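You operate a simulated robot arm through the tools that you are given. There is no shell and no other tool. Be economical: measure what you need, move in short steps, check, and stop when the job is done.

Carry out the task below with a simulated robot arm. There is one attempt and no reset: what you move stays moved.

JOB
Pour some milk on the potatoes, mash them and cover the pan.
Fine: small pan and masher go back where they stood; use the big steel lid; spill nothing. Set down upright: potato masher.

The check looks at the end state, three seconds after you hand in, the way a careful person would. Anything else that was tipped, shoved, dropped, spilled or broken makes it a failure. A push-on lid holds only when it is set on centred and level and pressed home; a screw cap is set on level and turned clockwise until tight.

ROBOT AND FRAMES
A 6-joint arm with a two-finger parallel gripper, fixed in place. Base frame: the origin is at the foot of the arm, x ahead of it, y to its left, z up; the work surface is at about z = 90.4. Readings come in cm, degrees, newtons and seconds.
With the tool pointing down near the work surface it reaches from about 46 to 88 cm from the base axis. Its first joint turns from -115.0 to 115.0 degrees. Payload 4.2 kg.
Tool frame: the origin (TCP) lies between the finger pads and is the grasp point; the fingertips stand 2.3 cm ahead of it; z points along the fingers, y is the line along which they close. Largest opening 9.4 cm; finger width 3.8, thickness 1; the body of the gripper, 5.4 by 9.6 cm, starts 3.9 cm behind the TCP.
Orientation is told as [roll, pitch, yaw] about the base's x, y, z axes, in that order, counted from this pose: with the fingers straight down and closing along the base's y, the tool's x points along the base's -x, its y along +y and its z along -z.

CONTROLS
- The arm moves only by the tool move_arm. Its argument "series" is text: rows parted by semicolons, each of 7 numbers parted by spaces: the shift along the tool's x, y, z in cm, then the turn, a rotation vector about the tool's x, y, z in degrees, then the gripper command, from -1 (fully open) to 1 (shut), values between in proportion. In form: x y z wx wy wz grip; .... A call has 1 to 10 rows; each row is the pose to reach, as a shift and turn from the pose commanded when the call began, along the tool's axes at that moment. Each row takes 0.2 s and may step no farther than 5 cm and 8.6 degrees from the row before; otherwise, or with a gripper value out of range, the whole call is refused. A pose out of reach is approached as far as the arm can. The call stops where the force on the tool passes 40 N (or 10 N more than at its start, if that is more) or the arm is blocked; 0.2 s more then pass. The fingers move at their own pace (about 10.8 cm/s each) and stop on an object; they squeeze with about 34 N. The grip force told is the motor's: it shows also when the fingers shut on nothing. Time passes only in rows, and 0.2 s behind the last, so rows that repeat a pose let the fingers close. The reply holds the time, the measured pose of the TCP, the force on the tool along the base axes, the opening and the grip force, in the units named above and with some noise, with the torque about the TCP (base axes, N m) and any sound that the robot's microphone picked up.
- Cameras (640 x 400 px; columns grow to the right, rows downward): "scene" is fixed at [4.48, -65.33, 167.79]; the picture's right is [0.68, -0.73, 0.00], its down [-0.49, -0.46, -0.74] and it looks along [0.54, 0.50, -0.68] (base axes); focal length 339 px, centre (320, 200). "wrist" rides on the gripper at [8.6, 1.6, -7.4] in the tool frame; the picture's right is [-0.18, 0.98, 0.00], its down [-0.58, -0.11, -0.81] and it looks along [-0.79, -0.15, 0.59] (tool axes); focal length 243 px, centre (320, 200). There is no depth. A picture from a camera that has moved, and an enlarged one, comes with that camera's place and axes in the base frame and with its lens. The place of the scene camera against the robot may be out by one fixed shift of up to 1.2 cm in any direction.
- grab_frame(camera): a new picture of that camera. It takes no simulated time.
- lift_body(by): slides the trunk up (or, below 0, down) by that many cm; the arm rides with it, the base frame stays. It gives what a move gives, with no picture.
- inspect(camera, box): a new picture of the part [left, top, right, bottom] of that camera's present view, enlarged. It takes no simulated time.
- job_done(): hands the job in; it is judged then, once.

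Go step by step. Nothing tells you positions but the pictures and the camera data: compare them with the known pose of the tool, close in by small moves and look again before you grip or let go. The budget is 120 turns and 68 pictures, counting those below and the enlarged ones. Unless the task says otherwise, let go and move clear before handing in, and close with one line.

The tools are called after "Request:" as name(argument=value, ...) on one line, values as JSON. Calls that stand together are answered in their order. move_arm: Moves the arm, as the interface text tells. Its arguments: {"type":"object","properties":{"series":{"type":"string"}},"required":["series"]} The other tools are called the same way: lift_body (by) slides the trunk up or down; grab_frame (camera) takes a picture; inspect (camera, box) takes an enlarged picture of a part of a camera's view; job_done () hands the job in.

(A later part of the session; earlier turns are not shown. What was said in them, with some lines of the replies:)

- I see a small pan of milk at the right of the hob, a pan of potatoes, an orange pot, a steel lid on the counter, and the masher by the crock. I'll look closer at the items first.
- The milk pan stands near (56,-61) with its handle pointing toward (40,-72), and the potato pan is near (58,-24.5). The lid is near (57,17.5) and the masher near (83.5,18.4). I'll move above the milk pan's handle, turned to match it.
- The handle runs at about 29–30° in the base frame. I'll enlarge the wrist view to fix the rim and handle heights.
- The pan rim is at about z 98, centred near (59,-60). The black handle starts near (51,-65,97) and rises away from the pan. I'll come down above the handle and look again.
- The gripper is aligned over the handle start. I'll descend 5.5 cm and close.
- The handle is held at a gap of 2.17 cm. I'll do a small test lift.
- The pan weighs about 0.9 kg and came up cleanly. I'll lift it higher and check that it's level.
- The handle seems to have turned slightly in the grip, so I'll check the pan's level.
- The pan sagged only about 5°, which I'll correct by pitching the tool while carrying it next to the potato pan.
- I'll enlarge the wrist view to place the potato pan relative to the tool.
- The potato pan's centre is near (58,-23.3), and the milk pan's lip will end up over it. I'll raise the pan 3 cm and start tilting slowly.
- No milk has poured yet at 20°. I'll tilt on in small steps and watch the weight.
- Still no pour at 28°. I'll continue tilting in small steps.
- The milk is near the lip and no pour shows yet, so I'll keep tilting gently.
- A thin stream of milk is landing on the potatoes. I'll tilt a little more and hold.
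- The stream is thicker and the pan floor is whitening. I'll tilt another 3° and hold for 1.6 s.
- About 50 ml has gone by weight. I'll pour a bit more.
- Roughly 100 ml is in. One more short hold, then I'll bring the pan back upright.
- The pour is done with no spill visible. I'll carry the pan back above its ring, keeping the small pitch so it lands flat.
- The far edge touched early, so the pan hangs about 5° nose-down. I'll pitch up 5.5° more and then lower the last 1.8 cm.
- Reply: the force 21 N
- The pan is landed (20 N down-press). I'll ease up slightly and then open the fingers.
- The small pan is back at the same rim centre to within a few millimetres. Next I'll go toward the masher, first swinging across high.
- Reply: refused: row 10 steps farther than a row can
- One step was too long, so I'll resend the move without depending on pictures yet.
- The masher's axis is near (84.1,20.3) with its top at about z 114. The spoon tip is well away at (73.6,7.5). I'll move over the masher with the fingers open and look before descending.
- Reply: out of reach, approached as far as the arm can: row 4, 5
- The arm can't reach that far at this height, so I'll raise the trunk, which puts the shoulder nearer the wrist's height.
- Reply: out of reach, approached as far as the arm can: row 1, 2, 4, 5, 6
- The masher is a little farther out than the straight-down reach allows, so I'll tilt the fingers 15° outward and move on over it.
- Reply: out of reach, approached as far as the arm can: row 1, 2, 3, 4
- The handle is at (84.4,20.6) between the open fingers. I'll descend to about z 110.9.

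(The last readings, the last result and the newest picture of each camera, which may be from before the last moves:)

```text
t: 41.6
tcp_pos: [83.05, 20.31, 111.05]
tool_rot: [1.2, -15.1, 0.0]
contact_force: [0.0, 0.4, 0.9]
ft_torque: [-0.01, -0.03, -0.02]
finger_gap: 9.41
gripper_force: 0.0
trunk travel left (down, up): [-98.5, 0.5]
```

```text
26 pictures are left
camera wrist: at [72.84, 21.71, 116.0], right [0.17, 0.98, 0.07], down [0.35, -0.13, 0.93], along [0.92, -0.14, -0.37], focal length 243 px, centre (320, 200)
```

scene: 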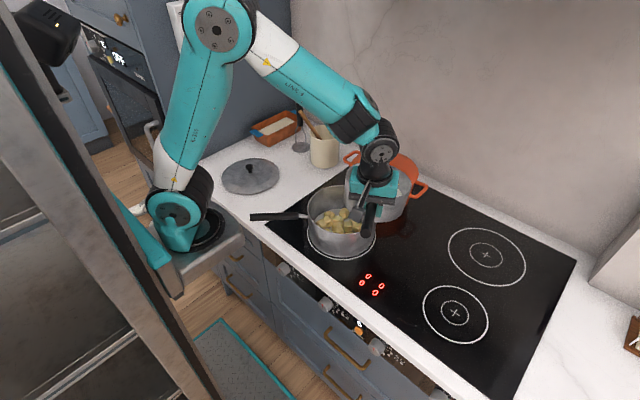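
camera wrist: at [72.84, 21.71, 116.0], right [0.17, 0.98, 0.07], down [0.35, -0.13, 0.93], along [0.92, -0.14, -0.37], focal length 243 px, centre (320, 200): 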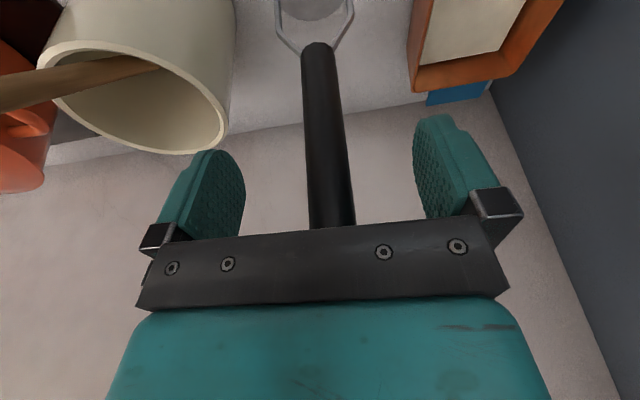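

The handle is centred near (84.0,20.7). A small correction, then I'll close.

Request:
move_arm(series="-0.9 0.35 0.25 1.2 0 0 -1;-0.9 0.35 0.25 1.2 0 0 -0.3;-0.9 0.35 0.25 1.2 0 0 0.2;-0.9 0.35 0.25 1.2 0 0 0.5;-0.9 0.35 0.25 1.2 0 0 1;-0.9 0.35 0.25 1.2 0 0 1")

Request:
inspect(camera="scene", box=[220, 60, 380, 180])

```text
t: 43.0
tcp_pos: [83.94, 20.63, 110.99]
tool_rot: [-0.1, -15.2, -0.1]
contact_force: [-0.2, 0.5, 0.7]
ft_torque: [-0.09, -0.09, -0.04]
finger_gap: 2.45
gripper_force: 34.1
trunk travel left (down, up): [-98.5, 0.5]
```

```text
3.33 times, centred on (300, 120) of scene
camera zoom: at [4.48, -65.33, 167.79], right [0.68, -0.73, 0.0], down [-0.49, -0.46, -0.74], along [0.54, 0.5, -0.68], focal length 1130 px, centre (387, 467)
```

zoom: 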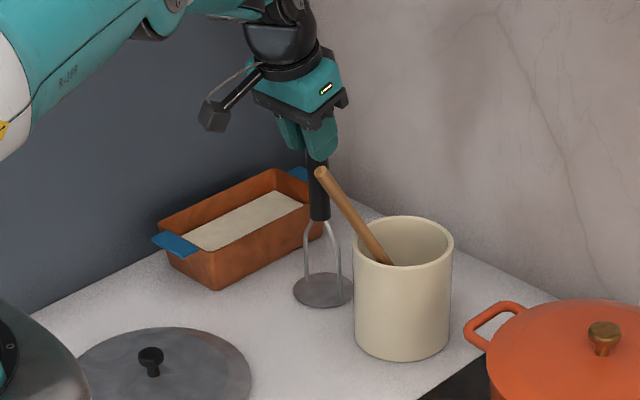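

The masher is gripped. I'll lift it straight up and then pull back toward the robot, clear of the spoon and crock.

Request:
move_arm(series="-0.52 0 -1.93 0 0 0 1;-0.08 0 -4.12 0 0 0 1;2.16 0 -7.32 0 0 0 1;5.36 0 -10.8 0 0 0 1;8.7 0 -13.76 0 0 0 1;12.03 0 -16.74 0 0 0 1;15.37 0 -19.7 0 0 0 1;18.1 0 -21 0 0 0 1")

Request:
grab_frame(camera="scene")

```text
t: 44.8
tcp_pos: [61.0, 20.44, 126.73]
tool_rot: [0.1, -15.1, 0.0]
contact_force: [0.4, 0.8, -1.3]
ft_torque: [0.01, 0.07, 0.0]
finger_gap: 2.44
gripper_force: 34.4
trunk travel left (down, up): [-98.5, 0.5]
```

```text
24 pictures are left
```

scene: 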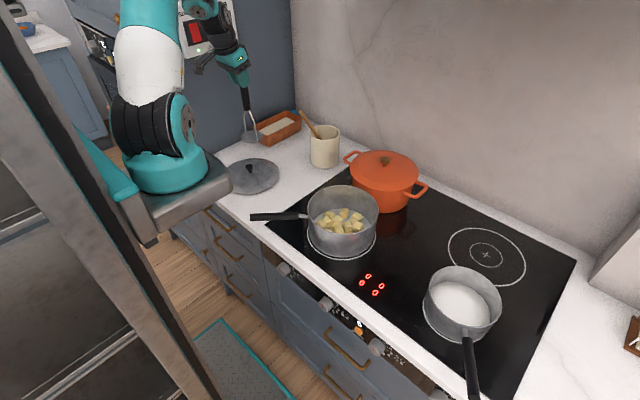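

Now I'll carry the masher over the potato pan.

Request:
move_arm(series="0.3 -4.4 -0.08 0 0 0 1;0.6 -8.8 -0.16 0 0 0 1;0.9 -13.2 -0.24 0 0 0 1;1.2 -17.6 -0.32 0 0 0 1;1.5 -22 -0.4 0 0 0 1;1.8 -26.4 -0.5 0 0 0 1;2.1 -30.8 -0.6 0 0 0 1;2.4 -35.2 -0.7 0 0 0 1;2.7 -39.6 -0.8 0 0 0 1;3.09 -44 -0.84 0 0 0 1")

Request:
inspect(camera="scene", box=[260, 110, 430, 270])

Request:
grab_frame(camera="wrist")

```text
t: 47.0
tcp_pos: [57.83, -23.58, 126.59]
tool_rot: [0.0, -15.1, 0.0]
contact_force: [0.9, 0.2, -1.3]
ft_torque: [-0.02, 0.0, -0.01]
finger_gap: 2.45
gripper_force: 34.1
trunk travel left (down, up): [-98.5, 0.5]
```

```text
2.50 times, centred on (345, 190) of scene
camera zoom: at [4.48, -65.33, 167.79], right [0.68, -0.73, 0.0], down [-0.49, -0.46, -0.74], along [0.54, 0.5, -0.68], focal length 847 px, centre (258, 225)
```

zoom: 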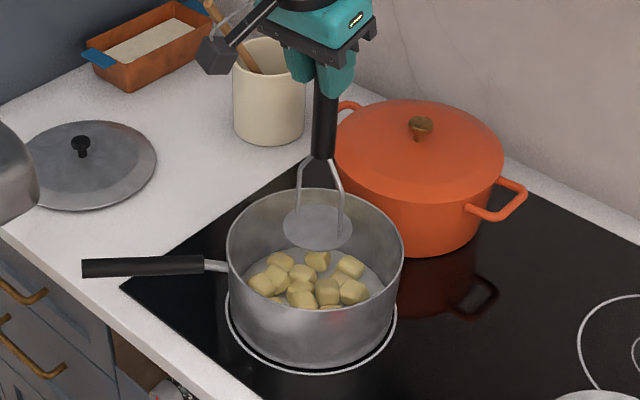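

```text
22 pictures are left
camera wrist: at [47.56, -21.95, 131.48], right [0.18, 0.98, 0.05], down [0.35, -0.11, 0.93], along [0.92, -0.15, -0.37], focal length 243 px, centre (320, 200)
```

wrist: 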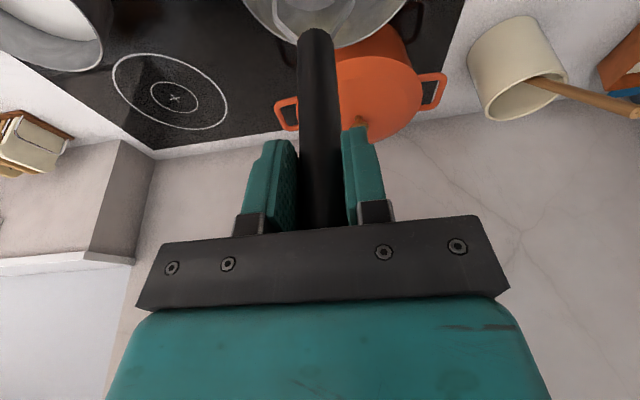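

The masher disc is centred over the potato pan. I'll lower it in and press the first spot.

Request:
move_arm(series="0.79 0 2.9 0 0 0 1;1.57 0 5.79 0 0 0 1;2.1 0 7.72 0 0 0 1;2.36 0 8.7 0 0 0 1;2.62 0 9.65 0 0 0 1;2.88 0 10.6 0 0 0 1;3.14 0 11.58 0 0 0 1;3.4 0 12.5 0 0 0 1")

Request:
inspect(camera="scene", box=[260, 110, 430, 270])

```text
t: 48.8
tcp_pos: [57.79, -23.47, 113.72]
tool_rot: [0.0, -15.0, 0.0]
contact_force: [0.9, 0.2, -1.2]
ft_torque: [0.02, 0.03, 0.0]
finger_gap: 2.44
gripper_force: 34.0
trunk travel left (down, up): [-98.5, 0.5]
```

```text
2.50 times, centred on (345, 190) of scene
camera zoom: at [4.48, -65.33, 167.79], right [0.68, -0.73, 0.0], down [-0.49, -0.46, -0.74], along [0.54, 0.5, -0.68], focal length 847 px, centre (258, 225)
```

zoom: 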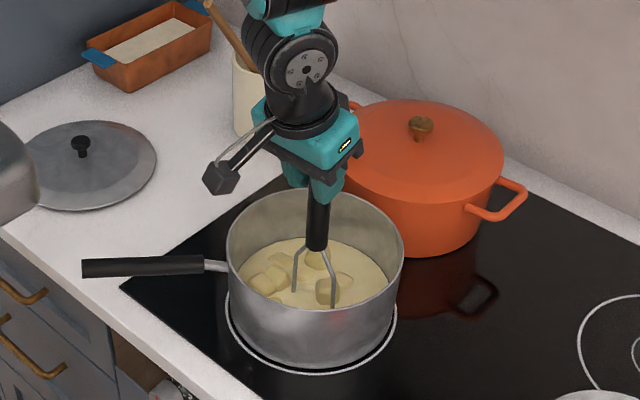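

Mashing is working; most cubes have become mash with a few lumps left. I'll stroke at offset spots around the pan.

Request:
move_arm(series="-0.79 0 -2.9 0 0 0 1;3.07 0 -3.95 0 0 0 1;4.02 0 -0.47 0 0 0 1;3.07 0 -3.95 0 0 0 1;1.14 2.2 -3.42 0 0 0 1;-0.79 4.3 -2.9 0 0 0 1;0.16 4.3 0.58 0 0 0 1;-0.79 4.3 -2.9 0 0 0 1;-3.11 2.1 -2.27 0 0 0 1;-5.33 0 -1.67 0 0 0 1")

```text
t: 51.0
tcp_pos: [62.54, -23.55, 116.82]
tool_rot: [0.1, -15.1, 0.0]
contact_force: [-0.3, -0.8, -1.2]
ft_torque: [0.0, 0.04, 0.0]
finger_gap: 2.43
gripper_force: 33.7
trunk travel left (down, up): [-98.5, 0.5]
```

Request:
move_arm(series="0.94 0 3.47 0 0 0 1;0.94 0 3.47 0 0 0 1;0 0 0 0 0 0 1;2.12 -2 -0.58 0 0 0 1;4.15 -4 -1.13 0 0 0 1;5.09 -4 2.34 0 0 0 1;4.15 -4 -1.13 0 0 0 1;4.54 0 -1.23 0 0 0 1;5.48 0 2.24 0 0 0 1;4.54 0 -1.23 0 0 0 1")

Request:
inspect(camera="scene", box=[290, 170, 400, 260])

```text
t: 53.2
tcp_pos: [57.87, -23.46, 116.58]
tool_rot: [0.0, -15.0, 0.0]
contact_force: [0.6, -0.7, -1.5]
ft_torque: [-0.02, 0.03, -0.02]
finger_gap: 2.44
gripper_force: 34.4
trunk travel left (down, up): [-98.5, 0.5]
```

```text
4.44 times, centred on (345, 215) of scene
camera zoom: at [4.48, -65.33, 167.79], right [0.68, -0.73, 0.0], down [-0.49, -0.46, -0.74], along [0.54, 0.5, -0.68], focal length 1506 px, centre (209, 133)
```

zoom: 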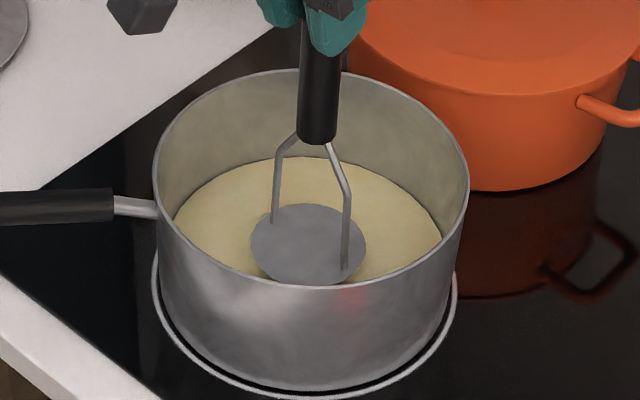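

The surface looks smooth. I'll do the diagonal spots as well so no hidden lump remains.

Request:
move_arm(series="2.9 -3 -0.79 0 0 0 1;3.84 -3 2.68 0 0 0 1;2.9 -3 -0.79 0 0 0 1;2.9 0 -0.79 0 0 0 1;2.9 3 -0.79 0 0 0 1;3.84 3 2.68 0 0 0 1;2.9 3 -0.79 0 0 0 1;0 3 0 0 0 0 1;-3.28 3 0.89 0 0 0 1;-2.34 3 4.36 0 0 0 1")

```text
t: 55.4
tcp_pos: [61.17, -20.61, 113.06]
tool_rot: [-0.1, -15.1, 0.1]
contact_force: [-0.7, -0.2, -1.7]
ft_torque: [0.0, 0.03, 0.0]
finger_gap: 2.45
gripper_force: 34.2
trunk travel left (down, up): [-98.5, 0.5]
```

Request:
move_arm(series="-0.94 0 -3.47 0 0 0 1;-0.94 -3 -3.47 0 0 0 1;-0.94 -6 -3.47 0 0 0 1;0 -6 0 0 0 0 1;-0.94 -6 -3.47 0 0 0 1;2.34 -3 -4.36 0 0 0 1;1.29 -3 -8.2 0 0 0 1;0.25 -3 -12.1 0 0 0 1;-0.28 -3 -14 0 0 0 1;-0.28 -3 -14 0 0 0 1")

Request:
inspect(camera="scene", box=[290, 120, 420, 260])

```text
t: 57.6
tcp_pos: [57.77, -23.5, 126.89]
tool_rot: [0.0, -15.0, 0.0]
contact_force: [-0.4, -0.5, -1.5]
ft_torque: [0.0, 0.02, -0.01]
finger_gap: 2.43
gripper_force: 34.0
trunk travel left (down, up): [-98.5, 0.5]
```

```text
2.86 times, centred on (355, 190) of scene
camera zoom: at [4.48, -65.33, 167.79], right [0.68, -0.73, 0.0], down [-0.49, -0.46, -0.74], along [0.54, 0.5, -0.68], focal length 968 px, centre (220, 229)
```

zoom: 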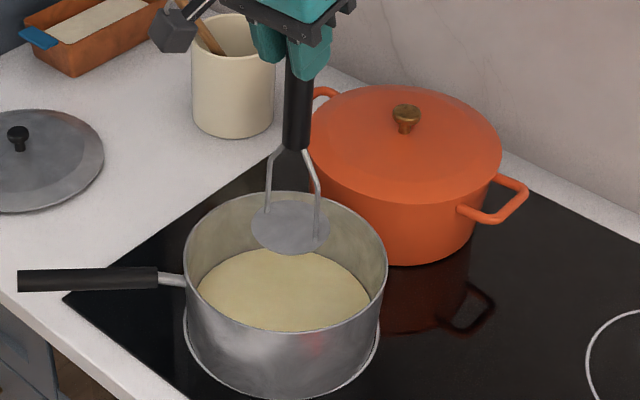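

The mash is smooth with no lumps. I'll take the masher back along the same path.

Request:
move_arm(series="-0.3 4.4 0.08 0 0 0 1;-0.6 8.8 0.16 0 0 0 1;-0.9 13.2 0.24 0 0 0 1;-1.2 17.6 0.32 0 0 0 1;-1.5 22 0.4 0 0 0 1;-1.8 26.4 0.5 0 0 0 1;-2.1 30.8 0.6 0 0 0 1;-2.4 35.2 0.7 0 0 0 1;-2.7 39.6 0.8 0 0 0 1;-3.09 44.05 0.84 0 0 0 1")

```text
t: 59.8
tcp_pos: [60.94, 20.46, 126.62]
tool_rot: [0.0, -15.0, -0.2]
contact_force: [0.4, 0.0, -1.4]
ft_torque: [0.01, 0.0, -0.01]
finger_gap: 2.46
gripper_force: 34.0
trunk travel left (down, up): [-98.5, 0.5]
```

Request:
move_arm(series="-2.76 0 1.27 0 0 0 1;-6.1 0 4.25 0 0 0 1;-9.44 0.1 7.22 0 0 0 1;-12.77 0.1 10.2 0 0 0 1;-15.98 0.15 13.66 0 0 0 1;-18.22 0.17 16.86 0 0 0 1;-18.71 0.17 18.86 0 0 0 1;-18.37 0.17 20.12 0 0 0 1;-18.37 0.17 20.12 0 0 0 1")

Request:
inspect(camera="scene", box=[220, 60, 380, 180])

```text
t: 61.8
tcp_pos: [83.91, 20.96, 112.04]
tool_rot: [-0.1, -15.1, -0.1]
contact_force: [0.1, 0.9, -1.8]
ft_torque: [-0.01, 0.04, 0.01]
finger_gap: 2.41
gripper_force: 33.8
trunk travel left (down, up): [-98.5, 0.5]
```

```text
3.33 times, centred on (300, 120) of scene
camera zoom: at [4.48, -65.33, 167.79], right [0.68, -0.73, 0.0], down [-0.49, -0.46, -0.74], along [0.54, 0.5, -0.68], focal length 1130 px, centre (387, 467)
```

zoom: 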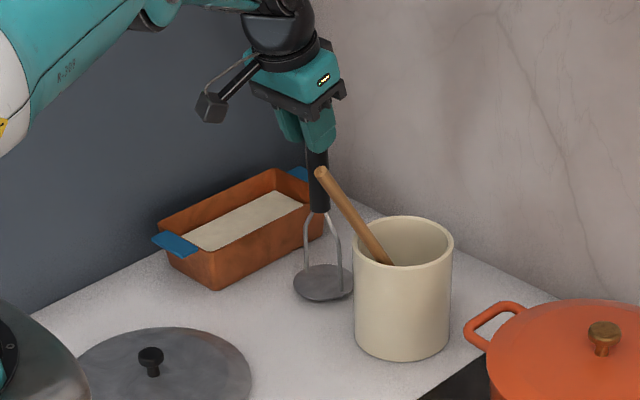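

Just above its spot. I'll lower the masher vertically until it touches.

Request:
move_arm(series="0.1 -0.1 0.4 0 0 0 1;0.18 -0.25 0.67 0 0 0 1;0.25 -0.3 0.92 0 0 0 1;0.28 -0.3 1.03 0 0 0 1;0.28 -0.3 1.03 0 0 0 1")

```text
t: 63.0
tcp_pos: [84.03, 20.41, 111.06]
tool_rot: [0.1, -15.1, 0.2]
contact_force: [-3.3, -0.6, 10.8]
ft_torque: [-0.01, 0.81, 0.04]
finger_gap: 2.44
gripper_force: 34.1
trunk travel left (down, up): [-98.5, 0.5]
```

Contact at 11 N. I'll ease off slightly and open slowly.

Request:
move_arm(series="-0.02 0 -0.08 0 0 0 1;-0.03 0 -0.1 0 0 0 0.8;-0.03 0 -0.1 0 0 0 0.45;-0.03 0 -0.1 0 0 0 0.3;-0.03 0 -0.1 0 0 0 0.2")

Request:
inspect(camera="scene", box=[220, 60, 380, 180])

Request:
grab_frame(camera="wrist")

```text
t: 64.2
tcp_pos: [84.02, 20.43, 111.09]
tool_rot: [-0.1, -15.0, 0.0]
contact_force: [-0.8, 0.5, -0.5]
ft_torque: [-0.04, -0.03, 0.01]
finger_gap: 3.79
gripper_force: 0.0
trunk travel left (down, up): [-98.5, 0.5]
```

```text
3.33 times, centred on (300, 120) of scene
camera zoom: at [4.48, -65.33, 167.79], right [0.68, -0.73, 0.0], down [-0.49, -0.46, -0.74], along [0.54, 0.5, -0.68], focal length 1130 px, centre (387, 467)
```

zoom: 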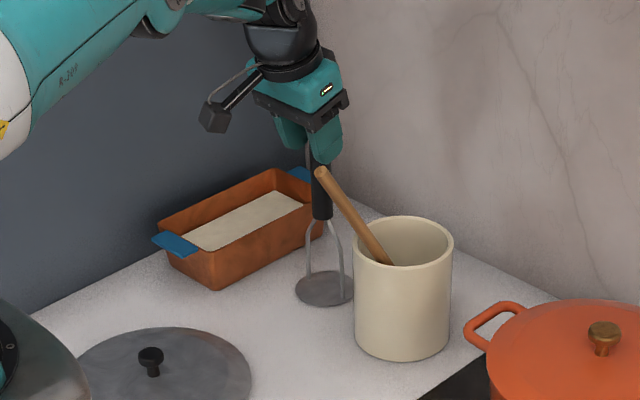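

```text
16 pictures are left
camera wrist: at [73.75, 22.05, 115.99], right [0.18, 0.98, 0.05], down [0.35, -0.11, 0.93], along [0.92, -0.15, -0.37], focal length 243 px, centre (320, 200)
```

wrist: 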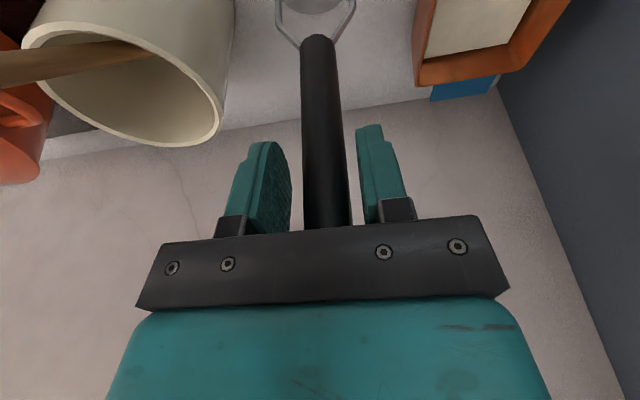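

The masher stands upright on its spot. I'll open fully, rise and pull back.

Request:
move_arm(series="0 0 0 0 0 0 -0.6;0 0 0 0 0 0 -1;-0.26 0 -0.96 0 0 0 -1;-1.05 0 -3.86 0 0 0 -1;-1.83 0 -6.76 0 0 0 -1;1.5 0 -9.73 0 0 0 -1;4.84 0 -12.7 0 0 0 -1;8.17 0 -15.7 0 0 0 -1;11.77 0 -17.7 0 0 0 -1")

Request:
grab_frame(camera="scene")

```text
t: 66.2
tcp_pos: [67.98, 20.46, 125.29]
tool_rot: [0.0, -15.0, 0.0]
contact_force: [0.3, -0.6, 0.7]
ft_torque: [0.0, 0.01, -0.02]
finger_gap: 9.39
gripper_force: 0.1
trunk travel left (down, up): [-98.5, 0.5]
```

```text
15 pictures are left
```

scene: 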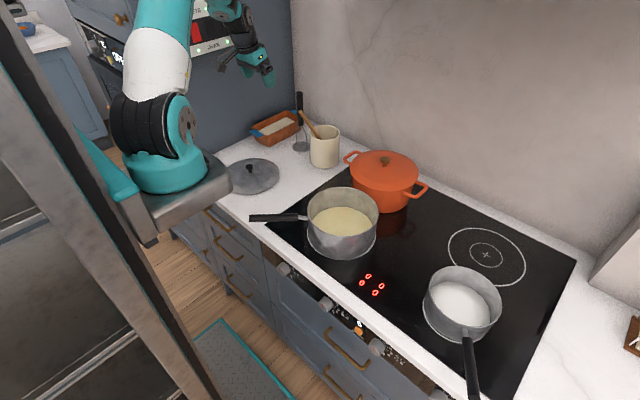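

Everything is in place. I'll go above the lid with the tool straight down and look.

Request:
move_arm(series="3.3 -0.4 1.7 0 3.8 0 -1;6.6 -0.8 3.4 0 7.6 0 -1;9.9 -1.2 5.1 0 11.4 0 -1;13.24 -1.5 6.77 0 15 0 -1;13.24 -1.5 6.77 0 15 0 -1")

Request:
grab_frame(camera="wrist")

```text
t: 67.4
tcp_pos: [56.91, 19.05, 115.14]
tool_rot: [0.0, -0.1, 0.0]
contact_force: [-0.2, -0.3, 0.5]
ft_torque: [-0.02, -0.01, -0.01]
finger_gap: 9.39
gripper_force: 0.1
trunk travel left (down, up): [-98.5, 0.5]
```

```text
14 pictures are left
camera wrist: at [48.3, 20.63, 122.53], right [0.18, 0.98, 0.0], down [0.58, -0.11, 0.81], along [0.79, -0.15, -0.59], focal length 243 px, centre (320, 200)
```

wrist: 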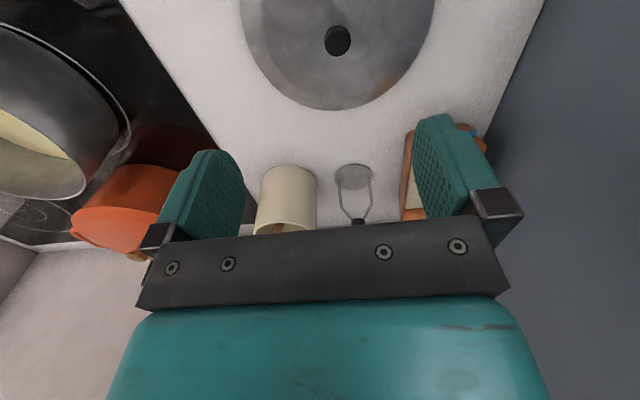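

The knob is near (58.5,20.5). I'll come down closer and check its height.

Request:
move_arm(series="-0.5 0.5 4 0 0 0 -1;-1 1 8 0 0 0 -1;-1.6 1.45 12 0 0 0 -1;-1.6 1.45 12 0 0 0 -1")

Request:
grab_frame(camera="wrist")

Request:
inspect(camera="scene", box=[190, 120, 310, 210])

```text
t: 68.4
tcp_pos: [58.68, 20.39, 103.16]
tool_rot: [0.0, -0.1, 0.0]
contact_force: [0.0, 0.1, -0.2]
ft_torque: [-0.03, 0.01, 0.06]
finger_gap: 9.38
gripper_force: 0.1
trunk travel left (down, up): [-98.5, 0.5]
```

```text
13 pictures are left
camera wrist: at [50.05, 22.01, 110.6], right [0.18, 0.98, 0.0], down [0.58, -0.11, 0.81], along [0.79, -0.15, -0.59], focal length 243 px, centre (320, 200)
```

wrist: 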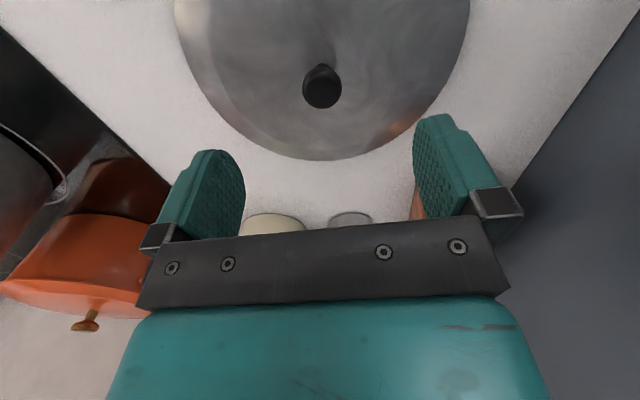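

```text
4.44 times, centred on (250, 165) of scene
camera zoom: at [4.48, -65.33, 167.79], right [0.68, -0.73, 0.0], down [-0.49, -0.46, -0.74], along [0.54, 0.5, -0.68], focal length 1506 px, centre (631, 356)
```

zoom: 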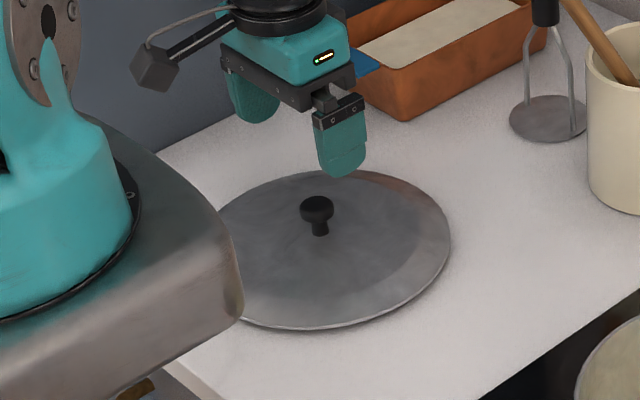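

The knob is centred under the gripper, with its top near z 95.2. I'll descend to TCP z ≈95.3 and close.

Request:
move_arm(series="0.1 0.1 3 0 0 0 -0.4;0.15 0.1 6 0 0 0 -0.3;0.15 0.1 7.8 0 0 0 -0.3;0.15 0.1 7.8 0 0 0 0.3;0.15 0.1 7.8 0 0 0 1;0.15 0.1 7.8 0 0 0 1")

Request:
inspect(camera="scene", box=[190, 120, 310, 210])

```text
t: 69.8
tcp_pos: [58.52, 20.6, 95.5]
tool_rot: [0.1, 0.0, 0.0]
contact_force: [-0.1, 0.4, -0.1]
ft_torque: [0.01, -0.02, 0.03]
finger_gap: 2.71
gripper_force: 33.9
trunk travel left (down, up): [-98.5, 0.5]
```

```text
4.44 times, centred on (250, 165) of scene
camera zoom: at [4.48, -65.33, 167.79], right [0.68, -0.73, 0.0], down [-0.49, -0.46, -0.74], along [0.54, 0.5, -0.68], focal length 1506 px, centre (631, 356)
```

zoom: 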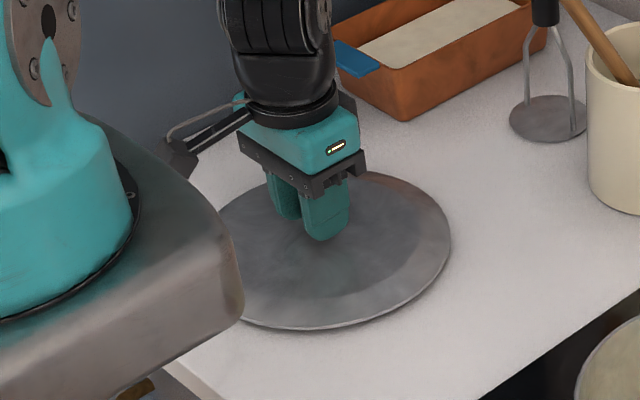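

The knob is gripped at a gap of 2.71 cm. I'll lift the lid.

Request:
move_arm(series="0 0 -1 0 0 0 1;0 0 -3 0 0 0 1;0 0 -6 0 0 0 1;0 0 -9 0 0 0 1;0 0 -12 0 0 0 1;0 0 -15 0 0 0 1;0 0 -18 0 0 0 1;0 0 -19 0 0 0 1")

```text
t: 71.6
tcp_pos: [58.4, 20.49, 114.39]
tool_rot: [0.0, -0.1, 0.0]
contact_force: [0.1, 0.0, -2.7]
ft_torque: [0.0, 0.01, 0.02]
finger_gap: 2.73
gripper_force: 34.3
trunk travel left (down, up): [-98.5, 0.5]
```

Request:
move_arm(series="0 -3 0 0 0 0 1;0 -7 0 0 0 0 1;0 -11.5 0 0 0 0 1;0 -16 0 0 0 0 1;0 -20.5 0 0 0 0 1;0 -25 0 0 0 0 1;0 -29.5 0 0 0 0 1;0.1 -34 0 0 0 0 1;0.2 -38.5 0 0 0 0 1;0.3 -42 0 0 0 0 1")

Request:
inspect(camera="scene", box=[260, 130, 430, 270])

Request:
grab_frame(camera="wrist")

```text
t: 73.8
tcp_pos: [58.36, -21.49, 114.22]
tool_rot: [0.0, -0.1, 0.2]
contact_force: [-0.7, 0.1, -2.9]
ft_torque: [-0.03, 0.01, 0.0]
finger_gap: 2.74
gripper_force: 33.8
trunk travel left (down, up): [-98.5, 0.5]
```

```text
2.86 times, centred on (345, 200) of scene
camera zoom: at [4.48, -65.33, 167.79], right [0.68, -0.73, 0.0], down [-0.49, -0.46, -0.74], along [0.54, 0.5, -0.68], focal length 968 px, centre (249, 200)
```

zoom: 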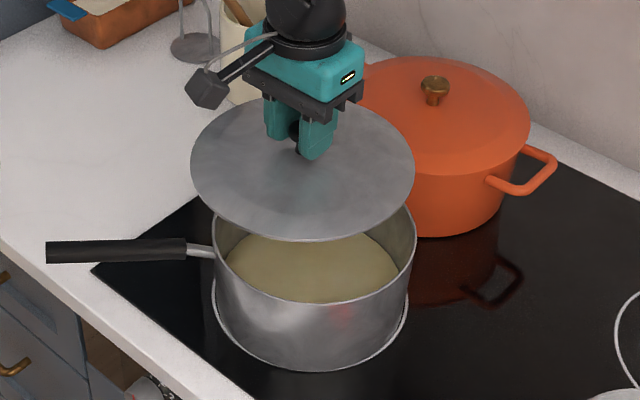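

```text
9 pictures are left
camera wrist: at [49.61, -19.89, 121.76], right [0.18, 0.98, 0.0], down [0.58, -0.11, 0.81], along [0.79, -0.15, -0.59], focal length 243 px, centre (320, 200)
```

wrist: 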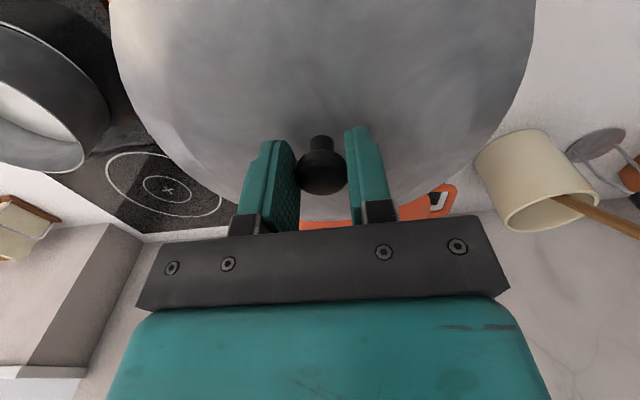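

The lid is level. I'll shift about 1.6 cm to centre it roughly, lower it to just above the rim and compare the edges.

Request:
move_arm(series="0 -1 1.5 0 0 0 1;0 -1.6 3 0 0 0 1;0 -1.6 4.5 0 0 0 1;0 -1.6 6 0 0 0 1;0 -1.6 6 0 0 0 1")

Request:
inspect(camera="scene", box=[275, 150, 415, 265])

```text
t: 75.0
tcp_pos: [58.2, -23.1, 108.29]
tool_rot: [0.0, -0.1, 0.0]
contact_force: [0.5, 0.6, -3.4]
ft_torque: [0.01, -0.01, 0.01]
finger_gap: 2.75
gripper_force: 34.2
trunk travel left (down, up): [-98.5, 0.5]
```

```text
3.48 times, centred on (345, 208) of scene
camera zoom: at [4.48, -65.33, 167.79], right [0.68, -0.73, 0.0], down [-0.49, -0.46, -0.74], along [0.54, 0.5, -0.68], focal length 1179 px, centre (233, 174)
```

zoom: 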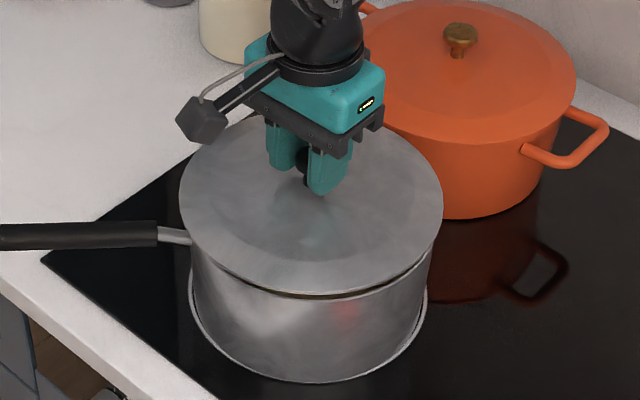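

The lid is laterally centred. I'll lower it gently to find the contact height, which also tells me about depth centring.

Request:
move_arm(series="0 -0.1 0.3 0 0 0 1;0 -0.1 0.6 0 0 0 1;0 -0.1 0.9 0 0 0 1;0 -0.1 1.1 0 0 0 1;0 -0.1 1.1 0 0 0 1")

```text
t: 76.2
tcp_pos: [58.18, -23.2, 107.28]
tool_rot: [0.0, -0.1, 0.0]
contact_force: [0.3, 0.2, -2.3]
ft_torque: [0.02, 0.0, -0.04]
finger_gap: 2.73
gripper_force: 34.5
trunk travel left (down, up): [-98.5, 0.5]
```

Request:
move_arm(series="0 0 0.15 0 0 0 1;0 0 0.3 0 0 0 1;0 0 0.45 0 0 0 1;0 0 0.6 0 0 0 1")

Request:
inspect(camera="scene", box=[275, 150, 415, 265])

```text
t: 77.2
tcp_pos: [58.21, -23.33, 106.63]
tool_rot: [0.0, -0.1, 0.0]
contact_force: [0.1, -0.4, -2.5]
ft_torque: [-0.03, 0.02, 0.01]
finger_gap: 2.7
gripper_force: 33.9
trunk travel left (down, up): [-98.5, 0.5]
```

```text
3.48 times, centred on (345, 208) of scene
camera zoom: at [4.48, -65.33, 167.79], right [0.68, -0.73, 0.0], down [-0.49, -0.46, -0.74], along [0.54, 0.5, -0.68], focal length 1179 px, centre (233, 174)
```

zoom: 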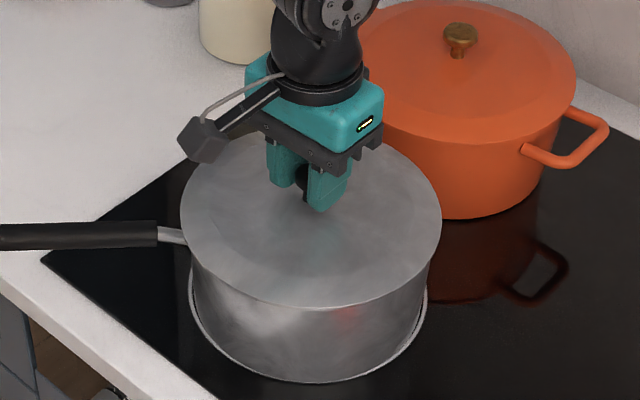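

Request:
move_arm(series="0 0 0.15 0 0 0 1;0 0 0.3 0 0 0 1;0 0 0.45 0 0 0 1;0 0 0.6 0 0 0 1")

```text
t: 78.2
tcp_pos: [58.24, -23.16, 106.28]
tool_rot: [0.0, -0.2, 0.0]
contact_force: [2.4, 2.6, 18.9]
ft_torque: [-0.19, 0.53, 0.03]
finger_gap: 2.78
gripper_force: 34.1
trunk travel left (down, up): [-98.5, 0.5]
```

It touches at about z 106.3, with the load biased to the near (-x) side. I'll lift a little, shift 0.4 cm away from the camera and set it down again.

Request:
move_arm(series="0 0 -0.4 0 0 0 1;0 0 -0.8 0 0 0 1;-0.3 0.2 -0.8 0 0 0 1;-0.3 0.2 -0.5 0 0 0 1;-0.3 0.2 -0.3 0 0 0 1;-0.3 0.2 -0.15 0 0 0 1;-0.3 0.2 0 0 0 0 1;-0.3 0.2 0 0 0 0 1")

Request:
inspect(camera="scene", box=[275, 150, 415, 265])

```text
t: 80.0
tcp_pos: [58.58, -22.97, 106.03]
tool_rot: [0.0, -0.1, 0.1]
contact_force: [-1.1, 0.9, 16.3]
ft_torque: [-0.19, 0.65, -0.01]
finger_gap: 2.74
gripper_force: 34.4
trunk travel left (down, up): [-98.5, 0.5]
```

```text
3.48 times, centred on (345, 208) of scene
camera zoom: at [4.48, -65.33, 167.79], right [0.68, -0.73, 0.0], down [-0.49, -0.46, -0.74], along [0.54, 0.5, -0.68], focal length 1179 px, centre (233, 174)
```

zoom: 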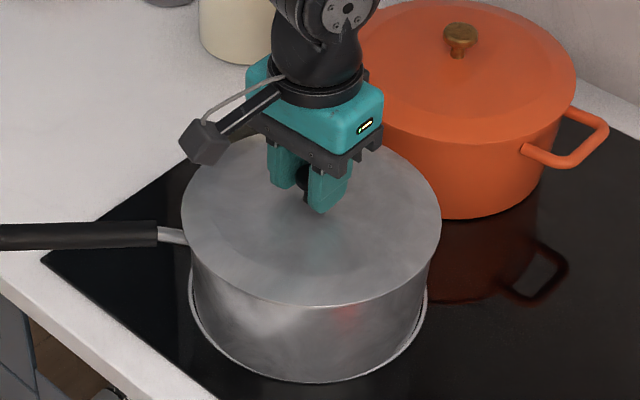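

It seated slightly lower but is still biased to -x. One more 0.35 cm shift in +x, comparing height and torque.

Request:
move_arm(series="0 0 -0.4 0 0 0 1;0 0 -0.8 0 0 0 1;-0.35 0 -0.8 0 0 0 1;-0.35 0 -0.5 0 0 0 1;-0.35 0 -0.3 0 0 0 1;-0.35 0 -0.15 0 0 0 1;-0.35 0 0 0 0 0 1;-0.35 0 0 0 0 0 1")

```text
t: 81.8
tcp_pos: [58.93, -22.95, 106.1]
tool_rot: [0.1, -0.1, 0.0]
contact_force: [-0.3, 1.4, 7.6]
ft_torque: [-0.2, 0.28, -0.02]
finger_gap: 2.74
gripper_force: 33.7
trunk travel left (down, up): [-98.5, 0.5]
```

Request:
inspect(camera="scene", box=[300, 185, 390, 245])

```text
6.67 times, centred on (345, 215) of scene
camera zoom: at [4.48, -65.33, 167.79], right [0.68, -0.73, 0.0], down [-0.49, -0.46, -0.74], along [0.54, 0.5, -0.68], focal length 2259 px, centre (153, 100)
```

zoom: 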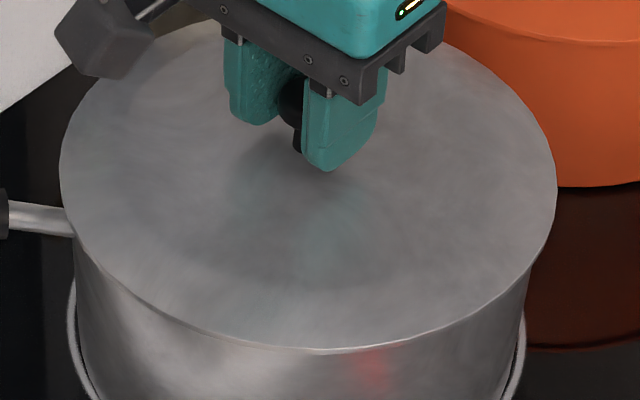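

The overhang is now even left, right and front (about 0.4 cm). I'll press down gently and then let go.

Request:
move_arm(series="0 0 0.1 0 0 0 1;0 0 0.2 0 0 0 1;0 0 0.2 0 0 0 1")

```text
t: 82.6
tcp_pos: [58.95, -22.87, 105.85]
tool_rot: [0.1, -0.2, 0.1]
contact_force: [4.6, 3.2, 19.9]
ft_torque: [-0.17, 0.13, 0.04]
finger_gap: 2.76
gripper_force: 34.4
trunk travel left (down, up): [-98.5, 0.5]
```

The load is now nearly central at 20 N. I'll ease off and release.

Request:
move_arm(series="0 0 -0.15 0 0 0 1;0 0 -0.15 0 0 0 0.4;0 0 -0.15 0 0 0 0.2;0 0 -0.15 0 0 0 -0.2;0 0 -0.15 0 0 0 -0.2;0 0 -2 0 0 0 -0.3;0 0 -5 0 0 0 -0.3;0 0 -9 0 0 0 -0.3;0 0 -13 0 0 0 -0.3;0 0 -17 0 0 0 -0.3")

Request:
inspect(camera="scene", box=[275, 150, 415, 265])

```text
t: 84.8
tcp_pos: [58.81, -22.94, 122.98]
tool_rot: [0.0, 0.0, -0.1]
contact_force: [1.3, -0.7, 0.1]
ft_torque: [0.04, 0.03, 0.0]
finger_gap: 6.11
gripper_force: 0.0
trunk travel left (down, up): [-98.5, 0.5]
```

```text
3.48 times, centred on (345, 208) of scene
camera zoom: at [4.48, -65.33, 167.79], right [0.68, -0.73, 0.0], down [-0.49, -0.46, -0.74], along [0.54, 0.5, -0.68], focal length 1179 px, centre (233, 174)
```

zoom: 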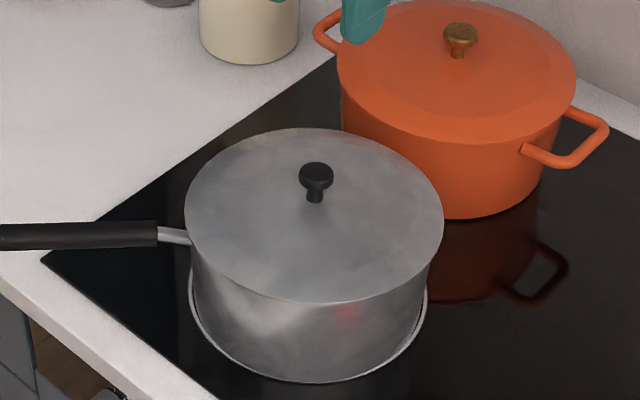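

The lid is on, centred and level. One last look at the whole scene.

Request:
grab_frame(camera="scene")

Request:
grab_frame(camera="wrist")

```text
3 pictures are left
```

scene: 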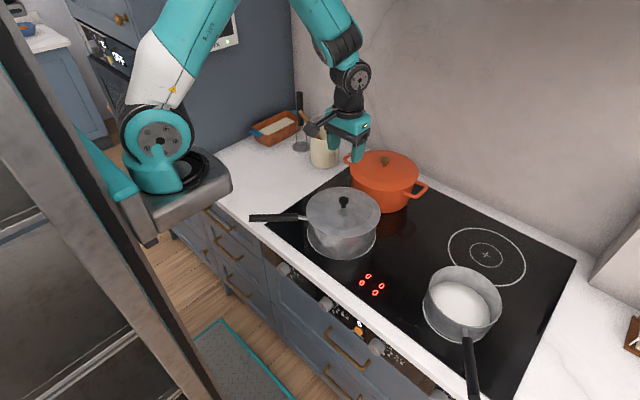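

```text
2 pictures are left
camera wrist: at [50.23, -21.37, 130.3], right [0.18, 0.98, 0.0], down [0.58, -0.11, 0.81], along [0.79, -0.15, -0.59], focal length 243 px, centre (320, 200)
```

wrist: 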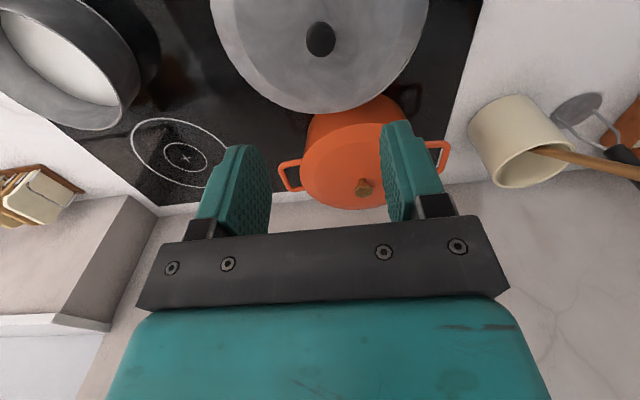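

All items are in place: the pan is covered, the small pan and masher are back, nothing is spilled, and the gripper is clear. I'm handing in.

Request:
job_done()

```text
The job is handed in.
```

I poured roughly 150 ml of milk (judged by weight) on the potatoes, mashed them smooth and covered the pan with the big steel lid. The masher stands upright in its place, the small pan is back to within about half a centimetre, and the pictures show no spills.
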